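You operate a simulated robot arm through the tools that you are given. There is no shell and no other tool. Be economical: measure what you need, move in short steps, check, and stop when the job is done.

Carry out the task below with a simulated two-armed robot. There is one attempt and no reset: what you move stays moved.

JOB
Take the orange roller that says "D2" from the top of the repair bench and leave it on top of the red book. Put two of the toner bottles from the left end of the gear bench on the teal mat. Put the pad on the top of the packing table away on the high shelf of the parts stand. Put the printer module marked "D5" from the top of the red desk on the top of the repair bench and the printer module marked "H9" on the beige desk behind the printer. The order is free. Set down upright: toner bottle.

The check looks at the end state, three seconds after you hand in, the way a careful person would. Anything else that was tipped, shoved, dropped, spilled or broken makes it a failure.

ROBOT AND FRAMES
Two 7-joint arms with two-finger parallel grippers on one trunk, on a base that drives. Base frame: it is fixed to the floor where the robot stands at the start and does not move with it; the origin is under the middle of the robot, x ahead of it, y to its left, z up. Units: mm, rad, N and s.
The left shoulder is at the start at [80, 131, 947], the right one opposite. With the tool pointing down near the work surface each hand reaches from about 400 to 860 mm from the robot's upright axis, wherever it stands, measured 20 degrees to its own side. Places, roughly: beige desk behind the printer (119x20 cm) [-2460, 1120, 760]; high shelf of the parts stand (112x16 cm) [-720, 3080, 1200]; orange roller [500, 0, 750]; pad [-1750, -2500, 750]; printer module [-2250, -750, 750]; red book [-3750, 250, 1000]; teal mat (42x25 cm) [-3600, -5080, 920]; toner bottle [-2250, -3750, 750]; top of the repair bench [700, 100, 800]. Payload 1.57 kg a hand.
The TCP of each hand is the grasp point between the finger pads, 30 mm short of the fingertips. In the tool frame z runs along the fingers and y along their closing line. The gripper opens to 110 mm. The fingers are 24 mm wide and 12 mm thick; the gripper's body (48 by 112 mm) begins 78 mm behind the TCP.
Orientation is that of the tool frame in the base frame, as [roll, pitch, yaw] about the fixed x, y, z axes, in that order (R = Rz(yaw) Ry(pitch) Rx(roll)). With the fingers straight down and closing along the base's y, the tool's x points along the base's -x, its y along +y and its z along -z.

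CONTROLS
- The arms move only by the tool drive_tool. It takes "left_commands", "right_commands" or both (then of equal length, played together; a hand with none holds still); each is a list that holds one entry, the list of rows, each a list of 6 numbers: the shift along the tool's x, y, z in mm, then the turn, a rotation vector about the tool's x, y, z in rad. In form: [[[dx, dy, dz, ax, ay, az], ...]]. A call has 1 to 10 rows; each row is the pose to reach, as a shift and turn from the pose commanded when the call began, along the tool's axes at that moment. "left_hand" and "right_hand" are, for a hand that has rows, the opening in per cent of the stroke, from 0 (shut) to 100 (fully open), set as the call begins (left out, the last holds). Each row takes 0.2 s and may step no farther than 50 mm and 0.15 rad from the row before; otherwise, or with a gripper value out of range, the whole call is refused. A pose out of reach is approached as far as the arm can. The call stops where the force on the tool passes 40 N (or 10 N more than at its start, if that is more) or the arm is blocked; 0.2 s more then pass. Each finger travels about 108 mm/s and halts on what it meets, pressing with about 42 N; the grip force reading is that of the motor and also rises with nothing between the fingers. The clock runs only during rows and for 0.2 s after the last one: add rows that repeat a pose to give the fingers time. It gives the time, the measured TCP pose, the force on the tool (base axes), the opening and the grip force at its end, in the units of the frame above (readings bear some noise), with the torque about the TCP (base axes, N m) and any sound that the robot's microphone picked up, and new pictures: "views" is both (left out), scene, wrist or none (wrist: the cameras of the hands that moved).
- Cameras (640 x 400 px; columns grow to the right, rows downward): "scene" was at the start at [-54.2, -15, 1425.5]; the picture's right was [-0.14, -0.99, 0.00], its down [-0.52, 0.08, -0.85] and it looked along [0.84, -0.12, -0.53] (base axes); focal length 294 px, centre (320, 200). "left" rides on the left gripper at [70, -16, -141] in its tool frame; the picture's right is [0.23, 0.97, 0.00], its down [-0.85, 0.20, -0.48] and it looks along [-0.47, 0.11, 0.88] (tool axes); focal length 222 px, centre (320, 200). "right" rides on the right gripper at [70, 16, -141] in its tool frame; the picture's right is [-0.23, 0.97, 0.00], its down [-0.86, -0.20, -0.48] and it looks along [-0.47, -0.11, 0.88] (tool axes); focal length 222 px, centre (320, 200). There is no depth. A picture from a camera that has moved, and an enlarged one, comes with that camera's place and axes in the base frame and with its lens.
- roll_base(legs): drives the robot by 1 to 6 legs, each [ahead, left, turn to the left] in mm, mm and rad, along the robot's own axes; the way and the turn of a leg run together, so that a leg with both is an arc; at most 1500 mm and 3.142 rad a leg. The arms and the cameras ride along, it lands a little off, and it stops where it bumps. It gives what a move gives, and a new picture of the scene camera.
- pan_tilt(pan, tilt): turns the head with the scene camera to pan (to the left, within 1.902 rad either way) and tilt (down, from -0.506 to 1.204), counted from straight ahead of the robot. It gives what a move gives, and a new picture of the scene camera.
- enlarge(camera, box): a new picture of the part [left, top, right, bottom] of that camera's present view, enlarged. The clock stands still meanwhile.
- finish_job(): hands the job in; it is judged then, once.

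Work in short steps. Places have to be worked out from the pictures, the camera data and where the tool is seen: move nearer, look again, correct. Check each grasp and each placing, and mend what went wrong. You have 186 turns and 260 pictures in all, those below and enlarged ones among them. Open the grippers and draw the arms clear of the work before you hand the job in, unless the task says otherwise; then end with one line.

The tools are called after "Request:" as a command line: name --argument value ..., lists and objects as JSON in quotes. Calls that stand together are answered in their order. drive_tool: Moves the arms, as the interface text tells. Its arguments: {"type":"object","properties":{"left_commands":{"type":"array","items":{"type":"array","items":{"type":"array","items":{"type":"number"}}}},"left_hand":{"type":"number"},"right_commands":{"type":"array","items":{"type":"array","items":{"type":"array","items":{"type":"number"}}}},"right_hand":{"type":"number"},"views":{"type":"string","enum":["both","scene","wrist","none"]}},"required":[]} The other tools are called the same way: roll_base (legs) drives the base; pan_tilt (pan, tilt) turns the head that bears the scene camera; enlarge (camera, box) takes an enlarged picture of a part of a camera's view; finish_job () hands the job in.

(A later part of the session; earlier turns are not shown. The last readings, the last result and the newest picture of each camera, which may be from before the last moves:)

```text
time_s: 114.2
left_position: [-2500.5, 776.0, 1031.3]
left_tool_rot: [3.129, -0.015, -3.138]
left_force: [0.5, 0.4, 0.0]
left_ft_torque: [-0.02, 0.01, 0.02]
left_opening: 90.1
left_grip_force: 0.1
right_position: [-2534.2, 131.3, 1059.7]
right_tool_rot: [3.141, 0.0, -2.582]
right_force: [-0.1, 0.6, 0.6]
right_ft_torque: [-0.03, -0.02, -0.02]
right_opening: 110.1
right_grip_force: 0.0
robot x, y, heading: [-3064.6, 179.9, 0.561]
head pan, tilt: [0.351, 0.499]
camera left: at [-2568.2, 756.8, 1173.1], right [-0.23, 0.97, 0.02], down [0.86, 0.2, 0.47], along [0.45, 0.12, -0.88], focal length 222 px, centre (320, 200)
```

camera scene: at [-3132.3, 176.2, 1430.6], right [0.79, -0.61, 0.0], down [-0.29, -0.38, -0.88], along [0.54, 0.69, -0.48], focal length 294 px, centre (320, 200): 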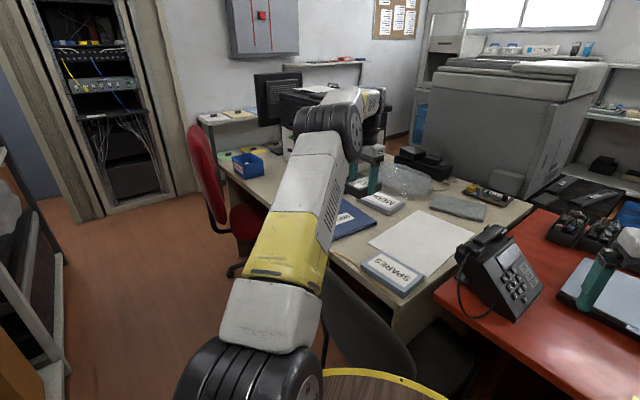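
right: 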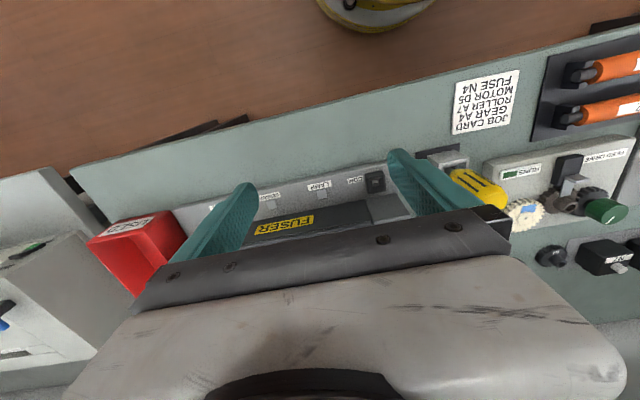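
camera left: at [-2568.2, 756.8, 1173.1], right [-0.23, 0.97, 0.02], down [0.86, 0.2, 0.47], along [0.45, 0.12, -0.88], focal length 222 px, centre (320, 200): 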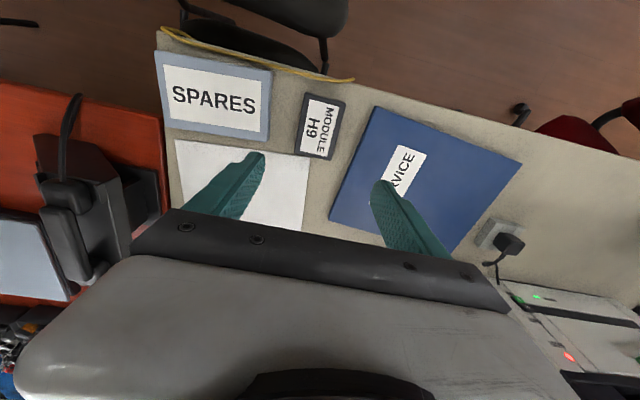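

H9 is placed well. Retract the left hand and drive back south, around the desk's end to face D5 from y≈−1570.

Request:
drive_tool --left_commands '[[[37, -32, 0, 0, 0, -0.08], [74, -65, 0, 0, 0, -0.16], [110, -97, 0, 0, 0, -0.24], [147, -129, 0, 0, 0, -0.32], [183, -161, 0, 0, 0, -0.4], [220, -193, 0, 0, 0, -0.48], [255, -222, 0, 0, 0, -0.56]]]' --left_hand 100 --views "none"

Request:
roll_base --legs '[[0, 0, -0.56], [0, -1000, 0], [0, -760, 0], [930, 0, 0], [0, 0, 1.571]]'

Request:
pan_tilt --pan 0.0 --tilt 0.6

```text
time_s: 115.8
left_position: [-2757.6, 554.3, 1029.0]
left_tool_rot: [3.123, -0.007, -2.578]
left_force: [0.8, 0.4, -1.0]
left_ft_torque: [0.01, 0.03, 0.0]
left_opening: 109.7
left_grip_force: 0.0
right_position: [-2534.2, 132.8, 1060.1]
right_tool_rot: [3.141, 0.0, -2.581]
right_force: [0.5, 0.7, 0.2]
right_ft_torque: [0.01, 0.01, 0.02]
right_opening: 109.9
right_grip_force: 0.0
robot x, y, heading: [-3069.8, 183.2, 0.56]
head pan, tilt: [0.351, 0.499]
```

```text
time_s: 134.5
left_position: [-2317.6, -1136.9, 1030.1]
left_tool_rot: [3.123, -0.006, -1.574]
left_force: [0.9, 0.3, -0.6]
left_ft_torque: [-0.01, 0.01, -0.01]
left_opening: 109.6
left_grip_force: 0.0
right_position: [-1840.4, -1174.8, 1060.2]
right_tool_rot: [-3.141, 0.001, -1.576]
right_force: [-0.6, -0.5, -0.2]
right_ft_torque: [-0.02, -0.01, -0.03]
right_opening: 110.1
right_grip_force: 0.1
robot x, y, heading: [-2167.1, -1598.8, 1.563]
head pan, tilt: [0.351, 0.499]
camera scene: at [-2202.2, -1653.4, 1430.6], right [0.94, 0.34, 0.0], down [0.16, -0.45, -0.88], along [-0.3, 0.83, -0.48], focal length 294 px, centre (320, 200)
```

scene: 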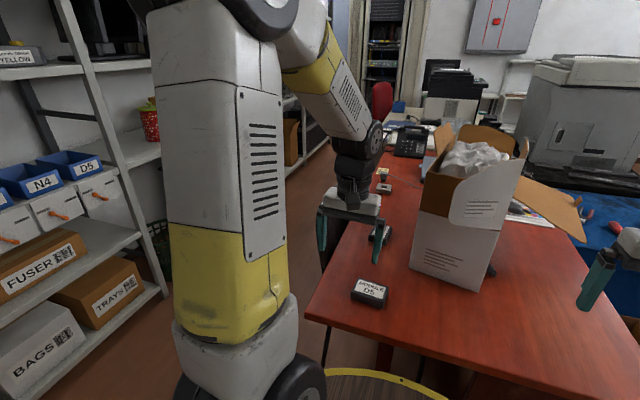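

```text
time_s: 135.3
left_position: [-2316.0, -1137.2, 1029.4]
left_tool_rot: [3.123, -0.005, -1.574]
left_force: [0.2, 0.0, -0.1]
left_ft_torque: [0.0, -0.02, -0.01]
left_opening: 109.8
left_grip_force: 0.1
right_position: [-1841.6, -1174.5, 1060.2]
right_tool_rot: [3.141, 0.003, -1.577]
right_force: [0.5, 0.0, -0.1]
right_ft_torque: [-0.01, 0.01, -0.02]
right_opening: 110.0
right_grip_force: 0.1
robot x, y, heading: [-2167.2, -1597.1, 1.567]
head pan, tilt: [0.0, 0.6]
camera scene: at [-2170.9, -1650.6, 1421.6], right [1.0, 0.0, 0.0], down [0.0, -0.56, -0.83], along [0.0, 0.83, -0.56], focal length 294 px, centre (320, 200)
```

scene: 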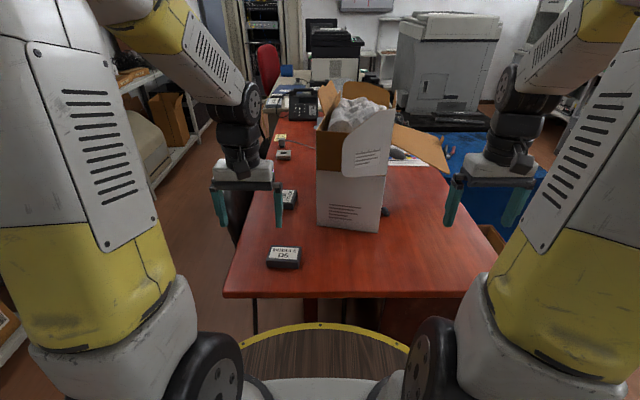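

D5 is at (−2279, −990). Move the left hand over it with a quarter turn so the fingers close along y.

Request:
drive_tool --left_commands '[[[-15, -4, 10, 0, 0, 0.15], [-30, -8, 20, 0, 0, 0.3], [-45, -12, 30, 0, 0, 0.45], [-60, -16, 40, 0, 0, 0.6], [-75, -20, 50, 0, 0, 0.75], [-90, -24, 60, 0, 0, 0.9], [-105, -28, 70, 0, 0, 1.05], [-120, -31, 80, 0, 0, 1.2], [-135, -34, 90, 0, 0, 1.35], [-147, -37, 100, 0, 0, 1.5]]]' --views "wrist"

```text
time_s: 137.5
left_position: [-2280.9, -990.3, 928.2]
left_tool_rot: [-3.137, -0.02, -3.078]
left_force: [0.1, -0.2, -0.2]
left_ft_torque: [0.01, 0.0, -0.02]
left_opening: 110.2
left_grip_force: 0.1
right_position: [-1841.3, -1174.0, 1060.0]
right_tool_rot: [-3.141, 0.004, -1.576]
right_force: [-0.2, -0.2, -0.4]
right_ft_torque: [-0.01, 0.0, 0.03]
right_opening: 110.0
right_grip_force: 0.1
robot x, y, heading: [-2170.5, -1597.8, 1.562]
head pan, tilt: [0.0, 0.6]
camera left: at [-2347.7, -1011.2, 1071.6], right [-0.29, 0.96, 0.0], down [0.85, 0.26, 0.46], along [0.44, 0.13, -0.89], focal length 222 px, centre (320, 200)
```

left: 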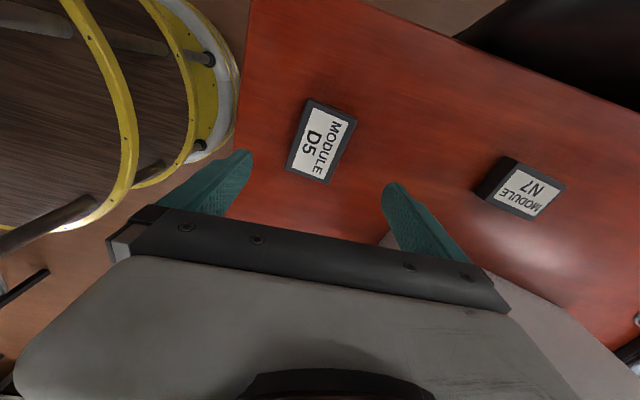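

D5 is squared the same way H9 was. Lower to z≈775 and close.

Request:
drive_tool --left_commands '[[[4, 0, 45, 0, 0, 0], [4, 0, 90, 0, 0, 0], [4, 0, 130, 0, 0, 0], [4, 0, 153, 0, 0, 0], [4, 0, 153, 0, 0, 0]]]' --views "wrist"

Request:
drive_tool --left_commands '[[[0, 0, 0, 0, 0, 0], [0, 0, 0, 0, 0, 0], [0, 0, 0, 0, 0, 0], [0, 0, 0, 0, 0, 0]]]' --left_hand 0 --views "wrist"

```text
time_s: 138.7
left_position: [-2287.9, -992.7, 774.6]
left_tool_rot: [-3.136, -0.02, -3.074]
left_force: [0.0, 1.3, 0.2]
left_ft_torque: [0.0, 0.02, -0.02]
left_opening: 110.2
left_grip_force: 0.1
right_position: [-1841.1, -1174.4, 1061.3]
right_tool_rot: [3.141, 0.004, -1.576]
right_force: [-0.4, 0.3, 0.4]
right_ft_torque: [0.01, 0.01, 0.0]
right_opening: 109.9
right_grip_force: 0.0
robot x, y, heading: [-2167.6, -1598.7, 1.566]
head pan, tilt: [0.0, 0.6]
camera left: at [-2353.5, -1013.8, 917.6], right [-0.29, 0.96, 0.0], down [0.85, 0.26, 0.46], along [0.44, 0.14, -0.89], focal length 222 px, centre (320, 200)
```

left: 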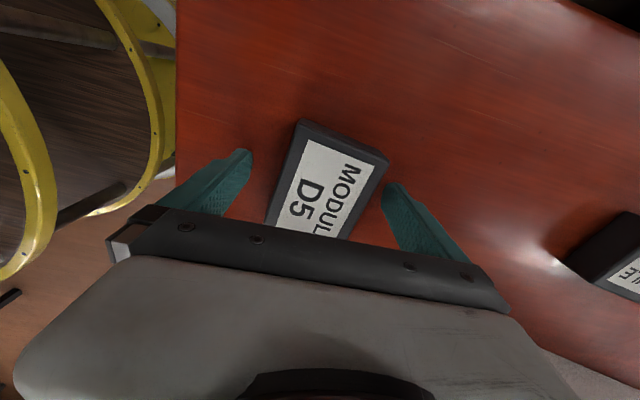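

```text
time_s: 139.7
left_position: [-2288.4, -992.6, 773.7]
left_tool_rot: [-3.136, -0.019, -3.074]
left_force: [0.1, 0.6, 0.7]
left_ft_torque: [0.1, -0.03, -0.02]
left_opening: 70.5
left_grip_force: 42.0
right_position: [-1841.4, -1175.1, 1060.1]
right_tool_rot: [-3.141, 0.001, -1.576]
right_force: [0.6, 0.6, 0.0]
right_ft_torque: [0.0, -0.01, 0.02]
right_opening: 110.1
right_grip_force: 0.0
robot x, y, heading: [-2170.7, -1598.1, 1.566]
head pan, tilt: [0.0, 0.6]
camera left: at [-2353.4, -1013.7, 918.0], right [-0.29, 0.96, 0.0], down [0.85, 0.26, 0.46], along [0.44, 0.14, -0.89], focal length 222 px, centre (320, 200)
```

left: 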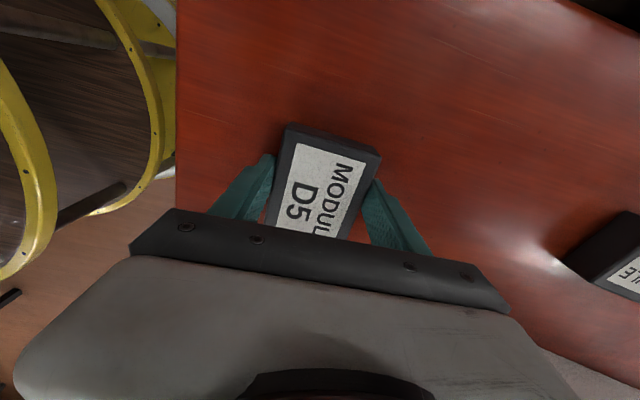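

D5 gripped. Lift, retract, turn to the packing table.

Request:
drive_tool --left_commands '[[[0, 0, -15, 0, 0, 0], [0, 0, -60, 0, 0, 0], [0, 0, -105, 0, 0, 0], [0, 0, -150, 0, 0, 0], [0, 0, -195, 0, 0, 0], [0, -30, -230, 0, 0, 0], [0, -70, -255, 0, 0, 0], [0, -110, -270, 0, 0, 0]]]' --views "wrist"

Request:
roll_base --legs '[[-50, 0, 0], [0, 0, 3.137], [100, 450, 0]]'

```text
time_s: 141.5
left_position: [-2274.9, -1099.5, 1044.0]
left_tool_rot: [-3.137, -0.019, -3.073]
left_force: [-1.1, 0.9, -1.5]
left_ft_torque: [-0.04, 0.0, -0.02]
left_opening: 70.1
left_grip_force: 42.5
right_position: [-1840.6, -1173.6, 1060.0]
right_tool_rot: [-3.141, -0.001, -1.578]
right_force: [0.3, 0.9, 0.1]
right_ft_torque: [-0.02, -0.01, 0.0]
right_opening: 109.7
right_grip_force: 0.0
robot x, y, heading: [-2167.6, -1596.0, 1.567]
head pan, tilt: [0.0, 0.6]
camera left: at [-2342.0, -1121.3, 1187.7], right [-0.29, 0.96, 0.0], down [0.85, 0.26, 0.46], along [0.44, 0.13, -0.89], focal length 222 px, centre (320, 200)
```

left: 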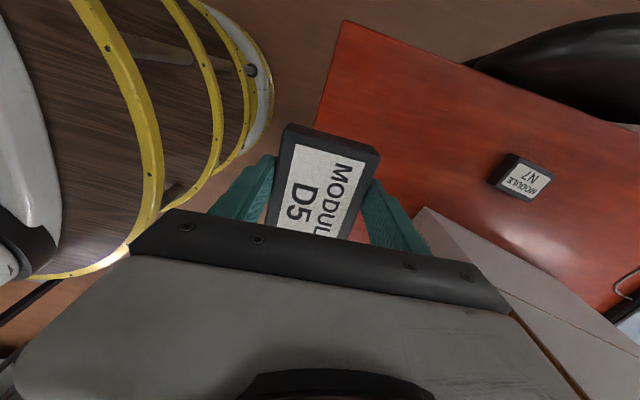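

```text
time_s: 152.2
left_position: [-1605.6, -2239.9, 1043.2]
left_tool_rot: [-3.138, -0.02, 0.078]
left_force: [0.0, -0.2, -2.1]
left_ft_torque: [0.0, 0.01, -0.04]
left_opening: 69.3
left_grip_force: 42.1
right_position: [-2039.8, -2170.5, 1059.3]
right_tool_rot: [3.14, 0.002, 1.576]
right_force: [-0.7, 0.7, 0.5]
right_ft_torque: [0.03, 0.01, -0.04]
right_opening: 110.1
right_grip_force: 0.0
robot x, y, heading: [-1720.5, -1745.4, -1.57]
head pan, tilt: [0.0, 0.6]
camera scene: at [-1722.1, -1695.7, 1421.5], right [-1.0, -0.01, 0.0], down [0.0, 0.57, -0.82], along [0.01, -0.82, -0.57], focal length 294 px, centre (320, 200)
```

scene: 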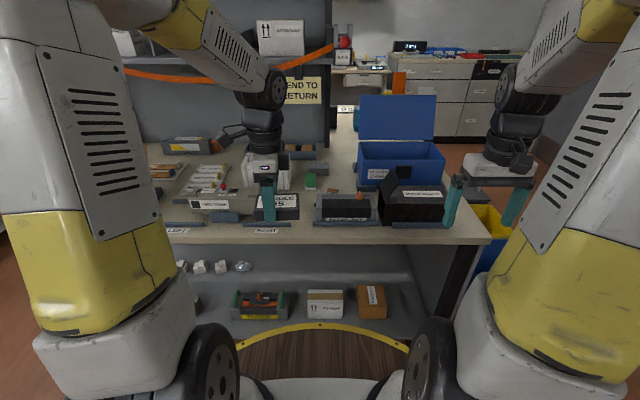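

Request:
enlarge --camera "scene" --box '[140, 100, 300, 250]'

Request:
enlarge --camera "scene" --box '[270, 100, 490, 250]'

```text
2.67 times, centred on (220, 175) of scene
camera zoom: at [-1722.1, -1695.7, 1421.5], right [-1.0, -0.01, 0.0], down [0.0, 0.57, -0.82], along [0.01, -0.82, -0.57], focal length 783 px, centre (587, 267)
```

zoom: 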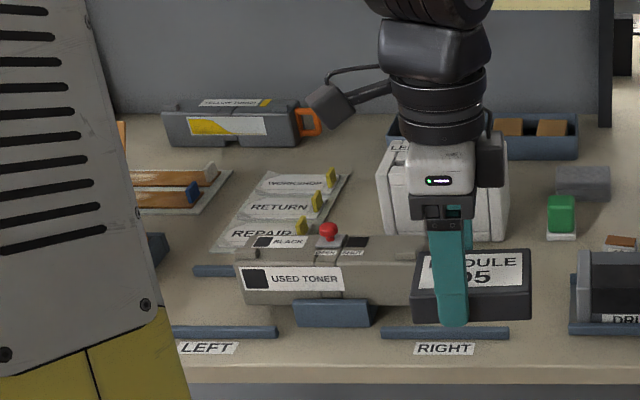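

```text
2.67 times, centred on (380, 175) of scene
camera zoom: at [-1722.1, -1695.7, 1421.5], right [-1.0, -0.01, 0.0], down [0.0, 0.57, -0.82], along [0.01, -0.82, -0.57], focal length 783 px, centre (160, 267)
```

zoom: 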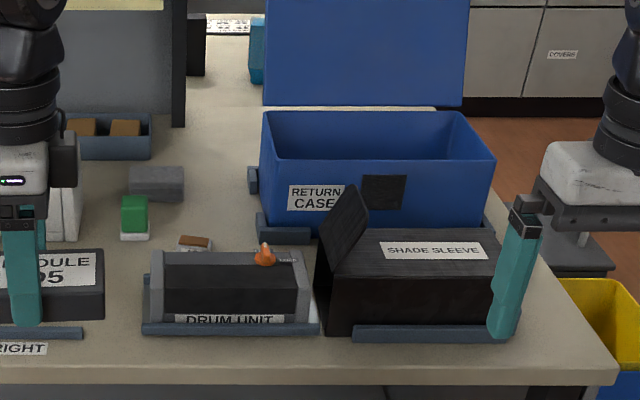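

The held module hides part of the table. I raise the left hand and draw it aside to see which item is the pad.

Request:
drive_tool --left_commands '[[[0, -30, -35, 0, 0, 0], [-30, -50, -70, 0, 0, 0], [-70, -60, -95, 0, 0, 0], [-110, -60, -110, 0, 0, 0]]]' --views "none"

Request:
enlarge --camera "scene" --box '[180, 110, 380, 235]'

```text
refused: row 2 steps farther than a row can; nothing moved
```

```text
3.20 times, centred on (280, 172) of scene
camera zoom: at [-1722.1, -1695.7, 1421.5], right [-1.0, -0.01, 0.0], down [0.0, 0.57, -0.82], along [0.01, -0.82, -0.57], focal length 940 px, centre (448, 288)
```

zoom: 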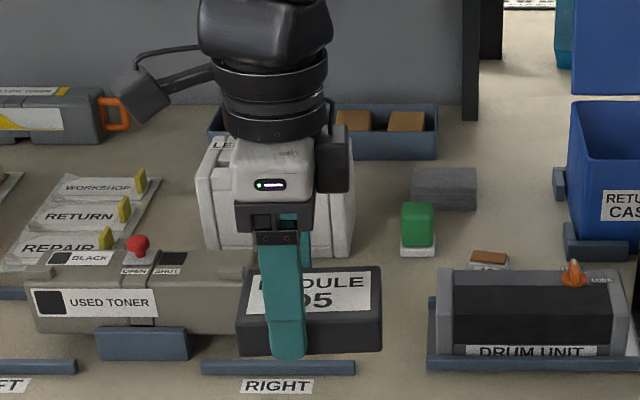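

Request:
drive_tool --left_commands '[[[25, -25, -30, 0, 0, 0], [50, -45, -60, 0, 0, 0], [80, -60, -85, 0, 0, 0], [110, -60, -110, 0, 0, 0], [140, -60, -120, 0, 0, 0]]]' --views "none"

Request:
enlarge --camera "scene" --box '[180, 110, 380, 235]'

```text
time_s: 153.4
left_position: [-1473.2, -2170.9, 1168.9]
left_tool_rot: [-3.138, -0.02, 0.079]
left_force: [0.2, 0.8, -1.3]
left_ft_torque: [-0.01, -0.07, 0.02]
left_opening: 69.3
left_grip_force: 41.6
right_position: [-2040.3, -2170.3, 1058.9]
right_tool_rot: [3.141, 0.002, 1.576]
right_force: [-0.5, 0.4, 0.1]
right_ft_torque: [-0.01, -0.02, 0.02]
right_opening: 110.1
right_grip_force: 0.0
robot x, y, heading: [-1719.7, -1745.1, -1.566]
head pan, tilt: [0.0, 0.6]
```

```text
3.20 times, centred on (280, 172) of scene
camera zoom: at [-1722.3, -1695.7, 1421.5], right [-1.0, -0.01, 0.0], down [0.0, 0.57, -0.82], along [0.01, -0.82, -0.57], focal length 940 px, centre (448, 288)
```

zoom: 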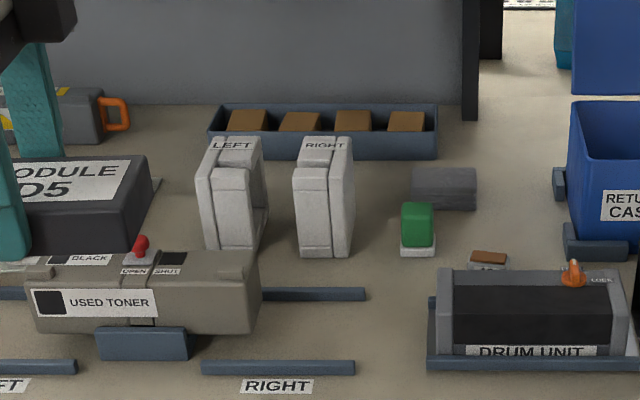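

Request:
enlarge --camera "scene" --box '[300, 155, 350, 200]'

Request:
enlarge --camera "scene" --box '[240, 135, 340, 170]'

```text
8.89 times, centred on (325, 178) of scene
camera zoom: at [-1722.3, -1695.7, 1421.5], right [-1.0, -0.01, 0.0], down [0.0, 0.57, -0.82], along [0.01, -0.82, -0.57], focal length 2610 px, centre (276, 400)
```

zoom: 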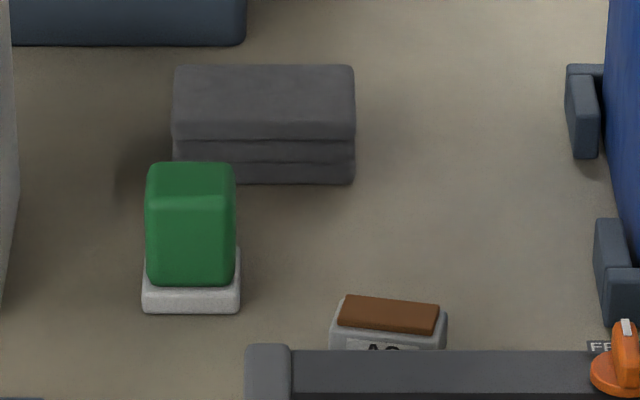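

```text
6.40 times, centred on (290, 152) of scene
camera zoom: at [-1722.3, -1695.7, 1421.5], right [-1.0, -0.01, 0.0], down [0.0, 0.57, -0.82], along [0.01, -0.82, -0.57], focal length 1880 px, centre (512, 504)
```

zoom: 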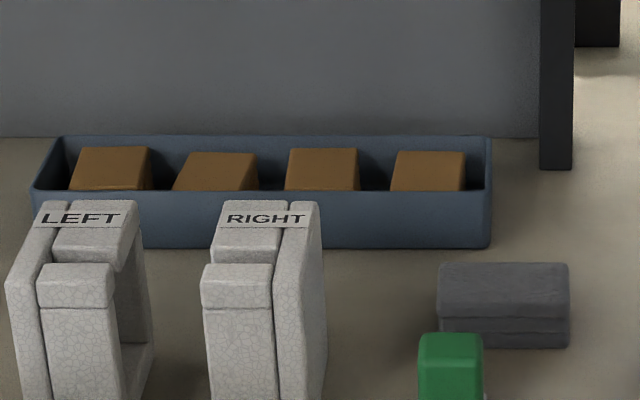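

The coded pad (brown top, label "A…") sits just behind the drum unit at about (−1760, −2685). I bring the base nearer with the pad on the right hand's side.

Request:
roll_base --legs '[[190, 150, 0]]'

Request:
pan_tilt --pan -0.2 --tilt 0.75

Request:
enlarge --camera "scene" --box '[260, 120, 420, 220]'

```text
time_s: 155.2
left_position: [-1319.5, -2358.9, 1169.6]
left_tool_rot: [-3.138, -0.019, 0.081]
left_force: [0.1, 0.2, -1.7]
left_ft_torque: [0.0, -0.03, -0.03]
left_opening: 69.4
left_grip_force: 41.6
right_position: [-1888.1, -2359.5, 1060.7]
right_tool_rot: [-3.141, 0.0, 1.577]
right_force: [-0.1, 0.7, 0.3]
right_ft_torque: [0.02, 0.02, -0.02]
right_opening: 110.0
right_grip_force: 0.1
robot x, y, heading: [-1563.9, -1931.7, -1.565]
head pan, tilt: [0.0, 0.6]
camera scene: at [-1569.5, -1884.1, 1421.5], right [-1.0, -0.01, 0.0], down [0.0, 0.56, -0.83], along [0.01, -0.82, -0.56], focal length 294 px, centre (320, 200)
```

scene: 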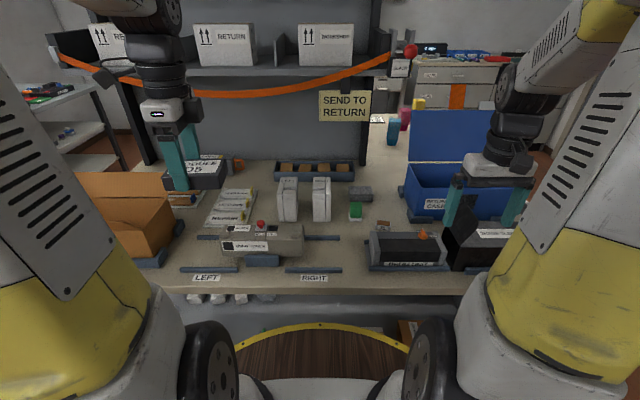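

```text
time_s: 155.9
left_position: [-1319.2, -2358.0, 1169.3]
left_tool_rot: [-3.137, -0.018, 0.08]
left_force: [0.3, 0.2, -0.9]
left_ft_torque: [0.0, -0.03, -0.01]
left_opening: 69.4
left_grip_force: 42.5
right_position: [-1887.2, -2360.2, 1059.0]
right_tool_rot: [3.141, 0.002, 1.576]
right_force: [0.1, -0.5, -0.4]
right_ft_torque: [-0.02, 0.01, -0.04]
right_opening: 110.1
right_grip_force: 0.2
robot x, y, heading: [-1564.9, -1929.5, -1.562]
head pan, tilt: [-0.201, 0.75]
camera scene: at [-1586.0, -1877.2, 1408.7], right [-0.98, 0.19, 0.0], down [0.13, 0.67, -0.73], along [-0.14, -0.72, -0.68], focal length 294 px, centre (320, 200)
```

scene: 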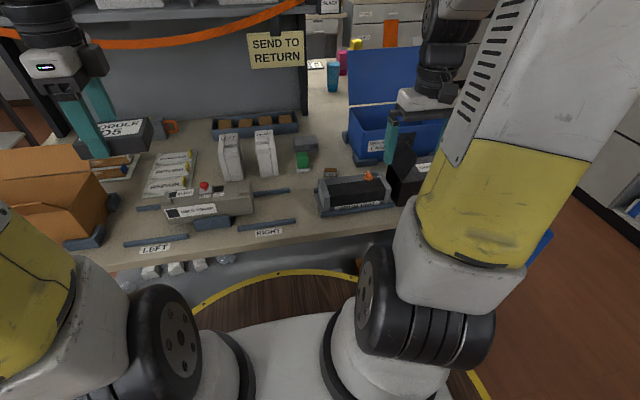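

```text
4.00 times, centred on (340, 170) of scene
camera zoom: at [-1586.0, -1877.2, 1408.7], right [-0.98, 0.19, 0.0], down [0.13, 0.67, -0.73], along [-0.14, -0.72, -0.68], focal length 1175 px, centre (240, 320)
```

zoom: 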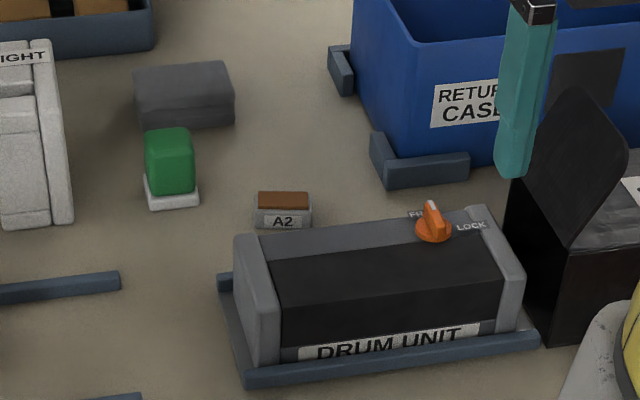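

The pad reads "A2"; triangulation puts it at about (−1756, −2578), top ≈ 850 (table ≈ 830). Move the right hand above it to look from overhead.

Request:
drive_tool --right_commands '[[[-30, 30, 0, 0, 0, 0], [-65, 60, 0, 0, 0, 0], [-100, 90, 0, 0, 0, 0], [-140, 115, 0, 0, 0, 0], [-180, 131, 10, 0, 0, 0], [-214, 131, 30, 0, 0, 0], [-214, 131, 60, 0, 0, 0]]]'

```text
time_s: 157.5
left_position: [-1319.2, -2360.4, 1169.2]
left_tool_rot: [-3.136, -0.02, 0.08]
left_force: [-0.1, 0.9, -2.0]
left_ft_torque: [-0.01, -0.04, -0.01]
left_opening: 69.4
left_grip_force: 42.1
right_position: [-1754.9, -2573.5, 1000.0]
right_tool_rot: [3.141, 0.002, 1.576]
right_force: [0.9, 1.2, 0.0]
right_ft_torque: [-0.03, 0.02, -0.05]
right_opening: 110.0
right_grip_force: 0.0
robot x, y, heading: [-1567.0, -1933.0, -1.562]
head pan, tilt: [-0.201, 0.75]
camera scene: at [-1585.9, -1877.0, 1408.7], right [-0.98, 0.19, 0.0], down [0.13, 0.67, -0.73], along [-0.14, -0.72, -0.68], focal length 294 px, centre (320, 200)
camera right: at [-1739.3, -2505.2, 1141.0], right [0.98, -0.22, 0.0], down [-0.19, -0.86, 0.48], along [-0.11, -0.47, -0.88], focal length 222 px, centre (320, 200)
```

scene: 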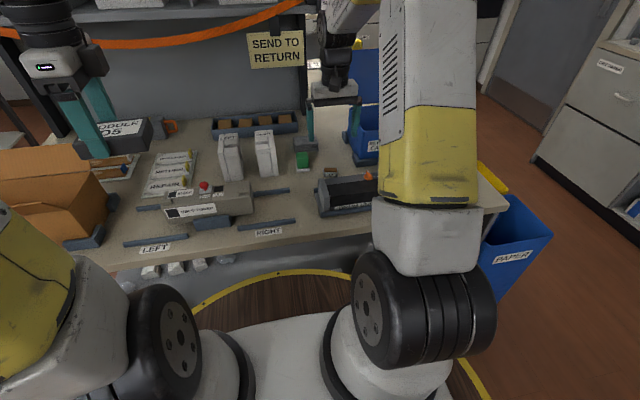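
right: 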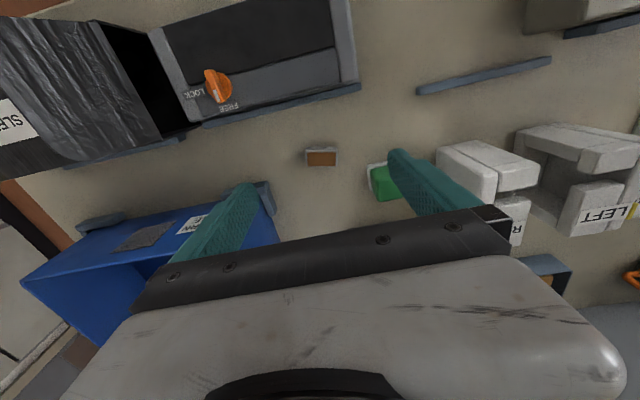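

Pad A2 is about 43 mm wide at (−1760, −2596), turned by −0.16 rad. I narrow the opening, align and lower part way.

Request:
drive_tool --right_commands '[[[-10, -3, 20, 0, 0, 0.08], [-22, -5, 45, 0, 0, 0.16], [-22, -5, 75, 0, 0, 0.16], [-22, -5, 95, 0, 0, 0.16]]]' --right_hand 65 --views "wrist"

```text
time_s: 158.5
left_position: [-1320.3, -2359.8, 1169.4]
left_tool_rot: [-3.138, -0.019, 0.08]
left_force: [0.4, -1.2, -1.2]
left_ft_torque: [-0.01, -0.05, 0.0]
left_opening: 69.3
left_grip_force: 42.1
right_position: [-1760.5, -2595.7, 904.4]
right_tool_rot: [3.141, 0.002, 1.417]
right_force: [0.3, 0.5, -0.5]
right_ft_torque: [-0.02, 0.01, 0.01]
right_opening: 71.7
right_grip_force: 0.0
robot x, y, heading: [-1566.8, -1936.8, -1.565]
head pan, tilt: [-0.201, 0.75]
camera right: at [-1732.2, -2530.5, 1045.0], right [0.93, -0.37, 0.0], down [-0.33, -0.81, 0.48], along [-0.18, -0.45, -0.88], focal length 222 px, centre (320, 200)
```

right: 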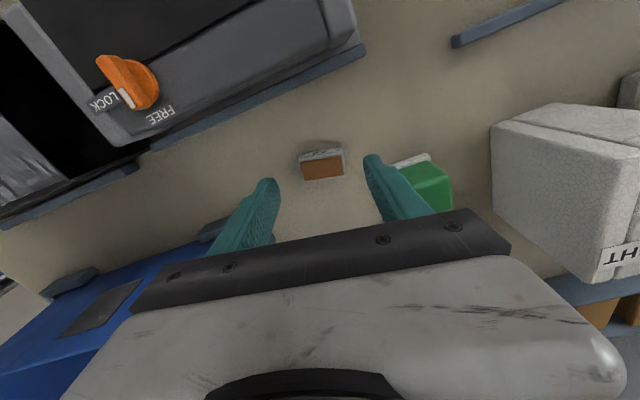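

Aligned. Lower to tips ≈ 838 and look.

Request:
drive_tool --right_commands '[[[0, 4, 15, 0, 0, 0], [0, 4, 28, 0, 0, 0], [0, 4, 36, 0, 0, 0], [0, 4, 36, 0, 0, 0]]]' --right_hand 58 --views "wrist"

```text
time_s: 159.5
left_position: [-1319.9, -2358.9, 1168.2]
left_tool_rot: [-3.138, -0.019, 0.079]
left_force: [1.0, 0.1, -1.7]
left_ft_torque: [0.0, -0.05, -0.02]
left_opening: 69.5
left_grip_force: 41.7
right_position: [-1756.8, -2596.5, 869.1]
right_tool_rot: [-3.141, 0.002, 1.418]
right_force: [-0.9, 0.4, 0.0]
right_ft_torque: [0.01, -0.02, 0.0]
right_opening: 63.7
right_grip_force: 0.1
robot x, y, heading: [-1567.9, -1931.4, -1.564]
head pan, tilt: [-0.201, 0.75]
camera right: at [-1729.2, -2530.6, 1009.7], right [0.93, -0.37, 0.0], down [-0.33, -0.81, 0.48], along [-0.18, -0.44, -0.88], focal length 222 px, centre (320, 200)
```

right: 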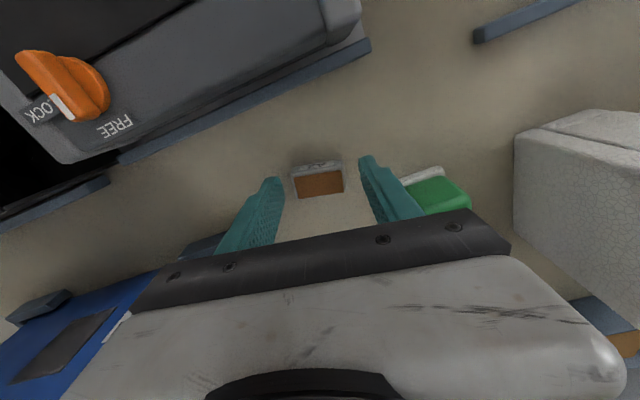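

The pad seems lower and a little farther than I assumed (z≈800, y≈−2611). Shift and lower another 25 mm, check.

Request:
drive_tool --right_commands '[[[-13, 0, 8, 0, 0, 0], [-13, -4, 16, 0, 0, 0], [-13, -4, 24, 0, 0, 0], [-13, -4, 24, 0, 0, 0]]]' --views "wrist"

```text
time_s: 160.4
left_position: [-1318.7, -2358.0, 1168.6]
left_tool_rot: [-3.138, -0.02, 0.08]
left_force: [-0.3, 0.2, -1.2]
left_ft_torque: [-0.01, -0.02, 0.05]
left_opening: 69.4
left_grip_force: 41.9
right_position: [-1763.0, -2608.8, 850.3]
right_tool_rot: [-3.141, 0.002, 1.415]
right_force: [0.2, 4.8, 9.6]
right_ft_torque: [0.26, 0.32, -0.2]
right_opening: 63.6
right_grip_force: 0.1
robot x, y, heading: [-1566.7, -1929.0, -1.559]
head pan, tilt: [-0.201, 0.75]
stopped in row 4 (right hand): the force on the tool passed its limit at 46 N (the readings are from after the stop); the commanded pose is now the measured one
camera right: at [-1735.1, -2543.0, 990.3], right [0.93, -0.38, 0.0], down [-0.33, -0.81, 0.48], along [-0.18, -0.45, -0.88], focal length 222 px, centre (320, 200)
```

right: 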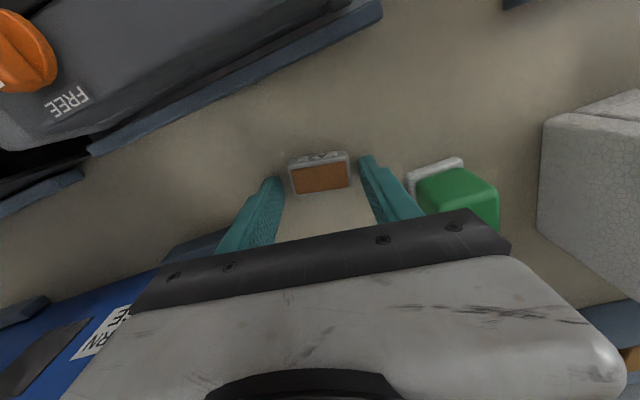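

Tips touch the table (z≈820) and the pad lies right between the fingertips. Lift 2 mm and close.

Request:
drive_tool --right_commands '[[[0, 0, -2, 0, 0, 0], [0, 0, -2, 0, 0, 0], [0, 0, -2, 0, 0, 0], [0, 0, -2, 0, 0, 0]]]' --right_hand 0 --views "wrist"

```text
time_s: 161.4
left_position: [-1318.5, -2360.0, 1169.1]
left_tool_rot: [-3.137, -0.019, 0.08]
left_force: [-0.3, -0.3, -1.7]
left_ft_torque: [0.0, -0.01, 0.0]
left_opening: 69.3
left_grip_force: 42.3
right_position: [-1763.3, -2609.6, 850.7]
right_tool_rot: [3.142, 0.003, 1.415]
right_force: [-0.1, 0.3, -0.5]
right_ft_torque: [0.0, -0.05, 0.0]
right_opening: 44.4
right_grip_force: 41.8
robot x, y, heading: [-1570.7, -1930.0, -1.562]
head pan, tilt: [-0.201, 0.75]
camera right: at [-1735.4, -2543.2, 991.0], right [0.93, -0.37, 0.0], down [-0.33, -0.81, 0.48], along [-0.18, -0.45, -0.88], focal length 222 px, centre (320, 200)
```

right: 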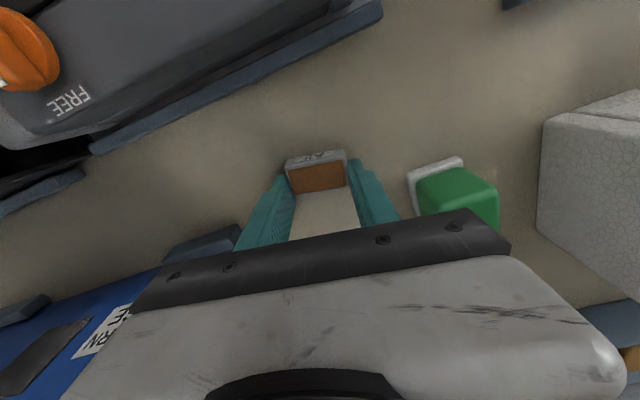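

Gripped at 44 mm. Lift and check it holds.

Request:
drive_tool --right_commands '[[[0, 0, -10, 0, 0, 0], [0, 0, -40, 0, 0, 0], [0, 0, -85, 0, 0, 0], [0, 0, -130, 0, 0, 0], [0, 0, -175, 0, 0, 0], [20, 0, -215, 0, 0, 0], [60, 0, -240, 0, 0, 0], [100, 0, -255, 0, 0, 0], [145, 0, -260, 0, 0, 0]]]'

```text
time_s: 163.4
left_position: [-1319.8, -2359.0, 1168.8]
left_tool_rot: [-3.135, -0.02, 0.081]
left_force: [-0.3, 0.0, -2.0]
left_ft_torque: [0.04, -0.04, -0.03]
left_opening: 69.1
left_grip_force: 42.0
right_position: [-1740.6, -2465.0, 1110.4]
right_tool_rot: [-3.14, 0.003, 1.415]
right_force: [0.3, -0.8, -0.2]
right_ft_torque: [-0.01, -0.01, -0.02]
right_opening: 44.5
right_grip_force: 41.9
robot x, y, heading: [-1564.1, -1934.7, -1.56]
head pan, tilt: [-0.201, 0.75]
camera scene: at [-1586.0, -1877.5, 1408.7], right [-0.98, 0.19, 0.0], down [0.13, 0.67, -0.73], along [-0.14, -0.72, -0.68], focal length 294 px, centre (320, 200)
camera right: at [-1712.3, -2399.4, 1251.4], right [0.93, -0.37, 0.0], down [-0.33, -0.81, 0.48], along [-0.18, -0.45, -0.88], focal length 222 px, centre (320, 200)
```

scene: 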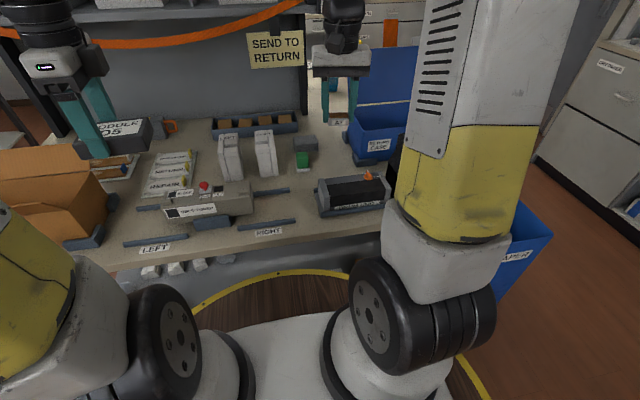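
right: 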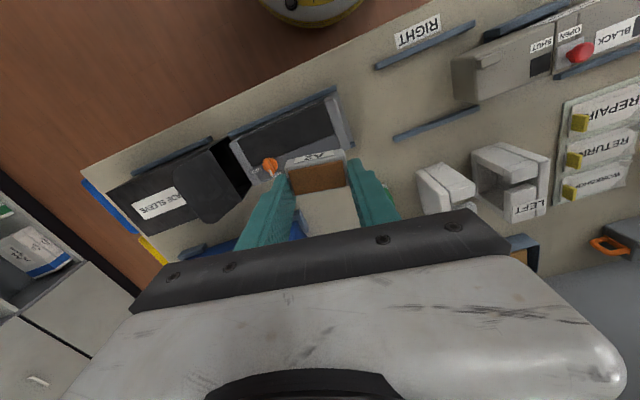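

Pad A2 is held. Now drive to the repair bench: back off, turn, along the aisle, and up to the bench front.

Request:
roll_base --legs '[[-250, 0, 0], [0, 0, 1.56], [1265, 0, 0], [0, 0, 1.571], [1235, 0, 0], [0, 0, -1.571]]'

Request:
pan_tilt --pan 0.0 --tilt 0.6

```text
time_s: 188.5
left_position: [53.6, -169.6, 1169.1]
left_tool_rot: [-3.137, -0.019, 1.676]
left_force: [-0.4, 0.2, -1.1]
left_ft_torque: [0.01, 0.0, 0.01]
left_opening: 69.0
left_grip_force: 42.4
right_position: [170.4, -589.4, 1111.1]
right_tool_rot: [-3.14, 0.004, 3.013]
right_force: [1.5, -0.1, 0.4]
right_ft_torque: [0.0, -0.01, -0.01]
right_opening: 44.3
right_grip_force: 41.9
robot x, y, heading: [-368.4, -427.7, 0.03]
head pan, tilt: [-0.201, 0.75]
camera scene: at [-427.7, -448.4, 1408.7], right [-0.17, -0.99, 0.0], down [-0.67, 0.11, -0.73], along [0.72, -0.12, -0.68], focal length 294 px, centre (320, 200)
```

scene: 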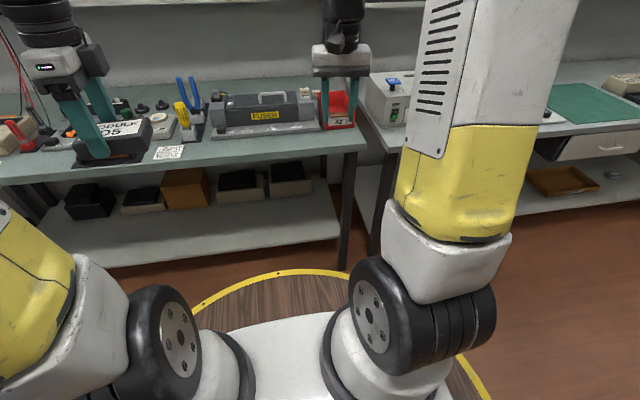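

```text
time_s: 189.2
left_position: [53.6, -170.4, 1168.5]
left_tool_rot: [-3.139, -0.02, 1.675]
left_force: [0.5, -0.4, -1.8]
left_ft_torque: [0.0, 0.01, 0.06]
left_opening: 69.1
left_grip_force: 41.7
right_position: [170.5, -588.9, 1112.2]
right_tool_rot: [-3.141, 0.004, 3.01]
right_force: [0.7, -0.6, 0.6]
right_ft_torque: [0.0, 0.02, 0.03]
right_opening: 44.0
right_grip_force: 41.8
robot x, y, heading: [-363.6, -430.6, 0.029]
head pan, tilt: [0.0, 0.6]
camera scene: at [-421.0, -431.7, 1421.5], right [0.03, -1.0, 0.0], down [-0.57, -0.02, -0.82], along [0.82, 0.03, -0.57], focal length 294 px, centre (320, 200)
```

scene: 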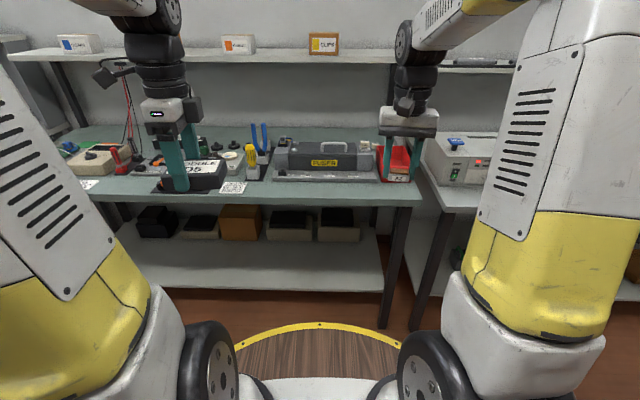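

The strip before the fuser is too narrow; the free patch between the roller tray and the "GOOD IF" card (x 455–570, y 215–430) is better. I move the base left and ahead.

Request:
roll_base --legs '[[0, 0, -0.03], [0, 600, 0], [300, 0, 0]]'

```text
time_s: 194.6
left_position: [359.3, 418.2, 1169.5]
left_tool_rot: [-3.137, -0.02, 1.643]
left_force: [-0.1, 0.7, -1.8]
left_ft_torque: [0.04, -0.03, 0.01]
left_opening: 68.8
left_grip_force: 42.3
right_position: [463.5, -4.2, 1110.7]
right_tool_rot: [-3.141, 0.004, 2.98]
right_force: [-0.7, 0.1, 0.6]
right_ft_torque: [-0.05, -0.03, 0.03]
right_opening: 44.2
right_grip_force: 41.7
robot x, y, heading: [-66.5, 170.0, -0.002]
head pan, tilt: [0.0, 0.6]
camera scene: at [-122.6, 173.0, 1421.5], right [0.0, -1.0, 0.0], down [-0.57, 0.0, -0.83], along [0.83, 0.0, -0.57], focal length 294 px, centre (320, 200)
```

scene: 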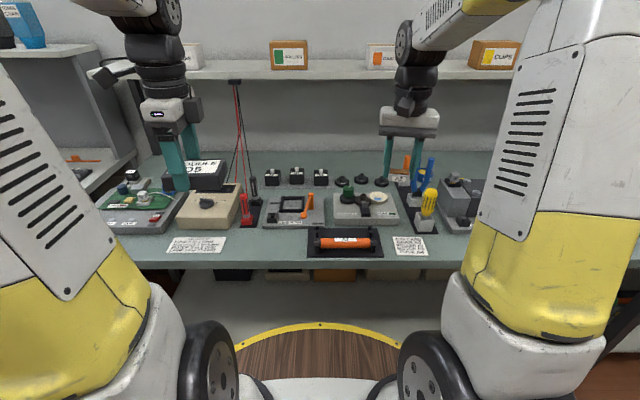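

The patch centre is about (510, 327). Move D5 there, lower part way and check.

Request:
drive_tool --left_commands '[[[-20, 28, 10, 0, 0, 0.02], [-42, 58, 30, 0, 0, 0.04], [-63, 88, 60, 0, 0, 0.06], [-84, 118, 90, 0, 0, 0.07], [-104, 146, 120, 0, 0, 0.07], [-104, 146, 165, 0, 0, 0.07], [-104, 146, 210, 0, 0, 0.07], [-104, 146, 240, 0, 0, 0.07]]]'

```text
time_s: 196.4
left_position: [510.4, 328.7, 926.6]
left_tool_rot: [-3.138, -0.018, 1.574]
left_force: [-0.5, -0.2, -1.2]
left_ft_torque: [-0.04, -0.03, -0.02]
left_opening: 69.3
left_grip_force: 42.5
right_position: [462.5, -4.5, 1111.9]
right_tool_rot: [3.139, 0.006, 2.981]
right_force: [-1.0, -0.4, -0.4]
right_ft_torque: [0.02, 0.01, 0.02]
right_opening: 44.4
right_grip_force: 42.8
robot x, y, heading: [-71.8, 174.1, 0.001]
head pan, tilt: [0.0, 0.6]
camera scene: at [-122.6, 173.0, 1421.5], right [0.0, -1.0, 0.0], down [-0.56, 0.0, -0.83], along [0.83, 0.0, -0.56], focal length 294 px, centre (320, 200)
camera left: at [495.6, 394.4, 1069.3], right [0.97, 0.23, 0.0], down [0.2, -0.86, 0.46], along [0.1, -0.45, -0.89], focal length 222 px, centre (320, 200)
```

scene: 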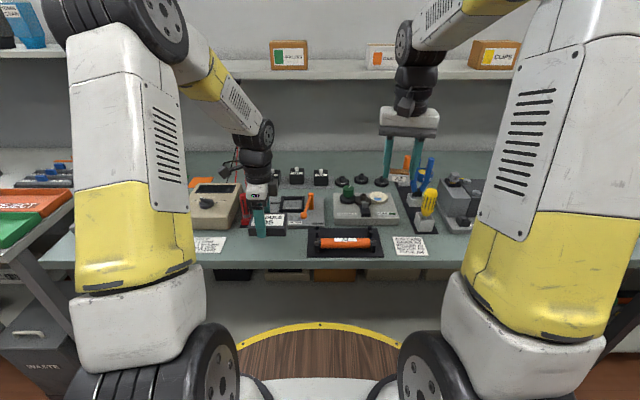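
left: 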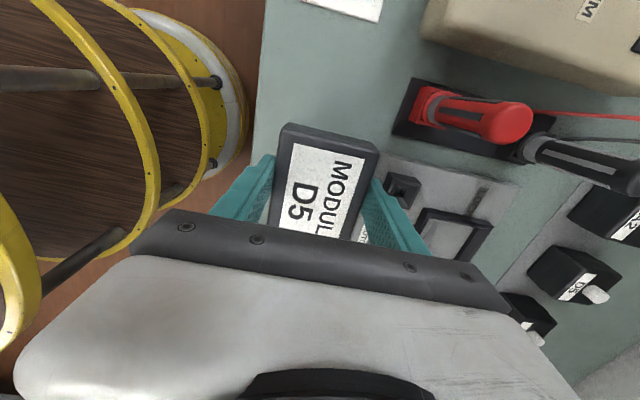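

Shift 14 mm toward the edge for clearance from the motor board and lower to near contact.

Request:
drive_tool --left_commands '[[[0, -14, 15, 0, 0, 0], [0, -14, 30, 0, 0, 0], [0, -14, 40, 0, 0, 0], [0, -14, 44, 0, 0, 0], [0, -14, 44, 0, 0, 0]]]' --views "wrist"

Request:
drive_tool --left_commands '[[[0, 0, 3, 0, 0, 0], [0, 0, 6, 0, 0, 0], [0, 0, 9, 0, 0, 0], [0, 0, 12, 0, 0, 0], [0, 0, 15, 0, 0, 0]]]' --views "wrist"

```text
time_s: 197.6
left_position: [495.7, 331.0, 881.4]
left_tool_rot: [-3.135, -0.018, 1.572]
left_force: [-0.1, 0.5, -2.2]
left_ft_torque: [0.0, 0.0, 0.03]
left_opening: 69.2
left_grip_force: 41.8
right_position: [462.0, -4.6, 1111.3]
right_tool_rot: [-3.141, 0.004, 2.979]
right_force: [0.5, -0.2, -0.8]
right_ft_torque: [0.04, 0.0, -0.02]
right_opening: 44.4
right_grip_force: 42.2
robot x, y, heading: [-69.0, 172.9, -0.006]
head pan, tilt: [0.0, 0.6]
camera left: at [481.5, 396.9, 1025.7], right [0.97, 0.23, 0.0], down [0.2, -0.86, 0.46], along [0.1, -0.45, -0.89], focal length 222 px, centre (320, 200)
```

left: 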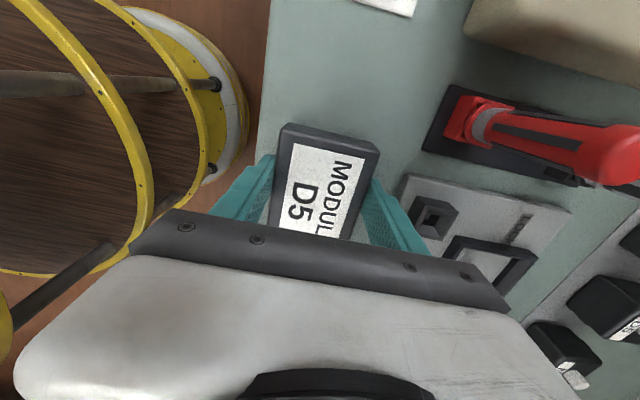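

```text
time_s: 198.9
left_position: [499.0, 331.3, 869.8]
left_tool_rot: [-3.141, -0.019, 1.572]
left_force: [-0.3, -0.5, 5.8]
left_ft_torque: [0.18, 0.23, 0.05]
left_opening: 69.3
left_grip_force: 42.2
right_position: [462.4, -3.6, 1112.1]
right_tool_rot: [-3.14, 0.005, 2.98]
right_force: [-0.7, 0.7, -0.7]
right_ft_torque: [-0.01, 0.01, -0.02]
right_opening: 44.3
right_grip_force: 42.3
robot x, y, heading: [-70.1, 170.3, 0.002]
head pan, tilt: [0.0, 0.6]
stopped in row 5 (left hand): the force on the tool passed its limit at 44 N (the readings are from after the stop); the commanded pose is now the measured one
camera left: at [482.7, 396.5, 1013.3], right [0.97, 0.23, 0.01], down [0.2, -0.86, 0.46], along [0.11, -0.45, -0.89], focal length 222 px, centre (320, 200)
```

left: 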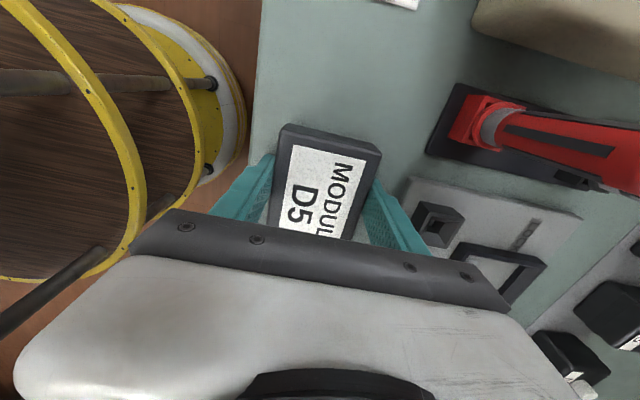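

Contact. Release with a modest opening, then raise.

Request:
drive_tool --left_commands '[[[0, 0, 0, 0, 0, 0], [0, 0, 0, 0, 0, 0], [0, 0, -20, 0, 0, 0], [0, 0, -65, 0, 0, 0], [0, 0, -110, 0, 0, 0], [0, 0, -155, 0, 0, 0], [0, 0, -200, 0, 0, 0], [0, -40, -225, 0, 0, 0], [0, -80, -240, 0, 0, 0]]]' --left_hand 77

```text
time_s: 200.9
left_position: [419.3, 327.3, 1108.6]
left_tool_rot: [-3.139, -0.02, 1.574]
left_force: [0.4, -0.5, 0.1]
left_ft_torque: [-0.01, 0.06, 0.0]
left_opening: 84.7
left_grip_force: 0.0
right_position: [462.7, -3.4, 1110.7]
right_tool_rot: [3.141, 0.001, 2.98]
right_force: [0.3, -1.0, -0.9]
right_ft_torque: [0.03, 0.01, 0.02]
right_opening: 44.4
right_grip_force: 42.5
robot x, y, heading: [-67.7, 173.6, 0.001]
head pan, tilt: [0.0, 0.6]
camera scene: at [-122.0, 173.0, 1421.6], right [0.0, -1.0, 0.0], down [-0.57, 0.0, -0.82], along [0.82, 0.0, -0.57], focal length 294 px, centre (320, 200)
camera left: at [402.7, 392.4, 1252.5], right [0.97, 0.23, 0.0], down [0.2, -0.86, 0.46], along [0.11, -0.45, -0.89], focal length 222 px, centre (320, 200)
```

scene: 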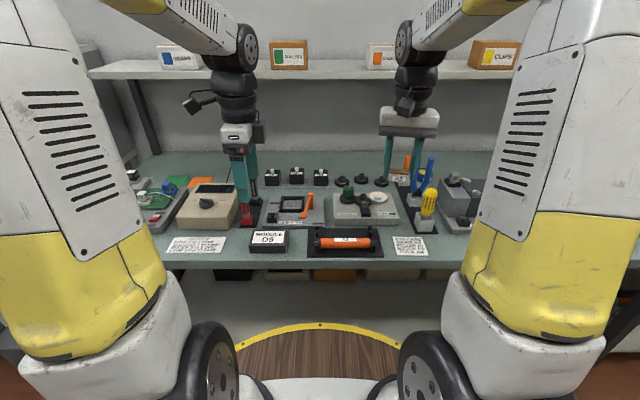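
left: 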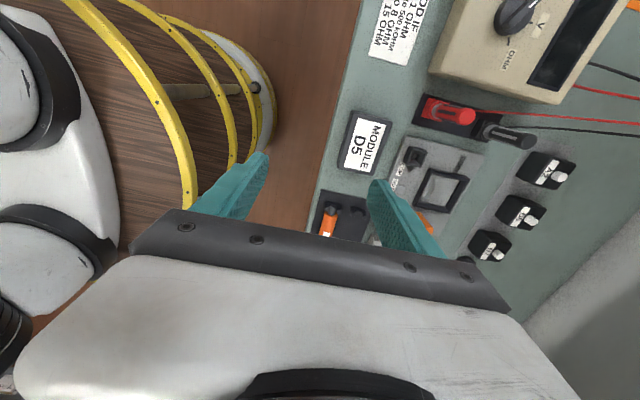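

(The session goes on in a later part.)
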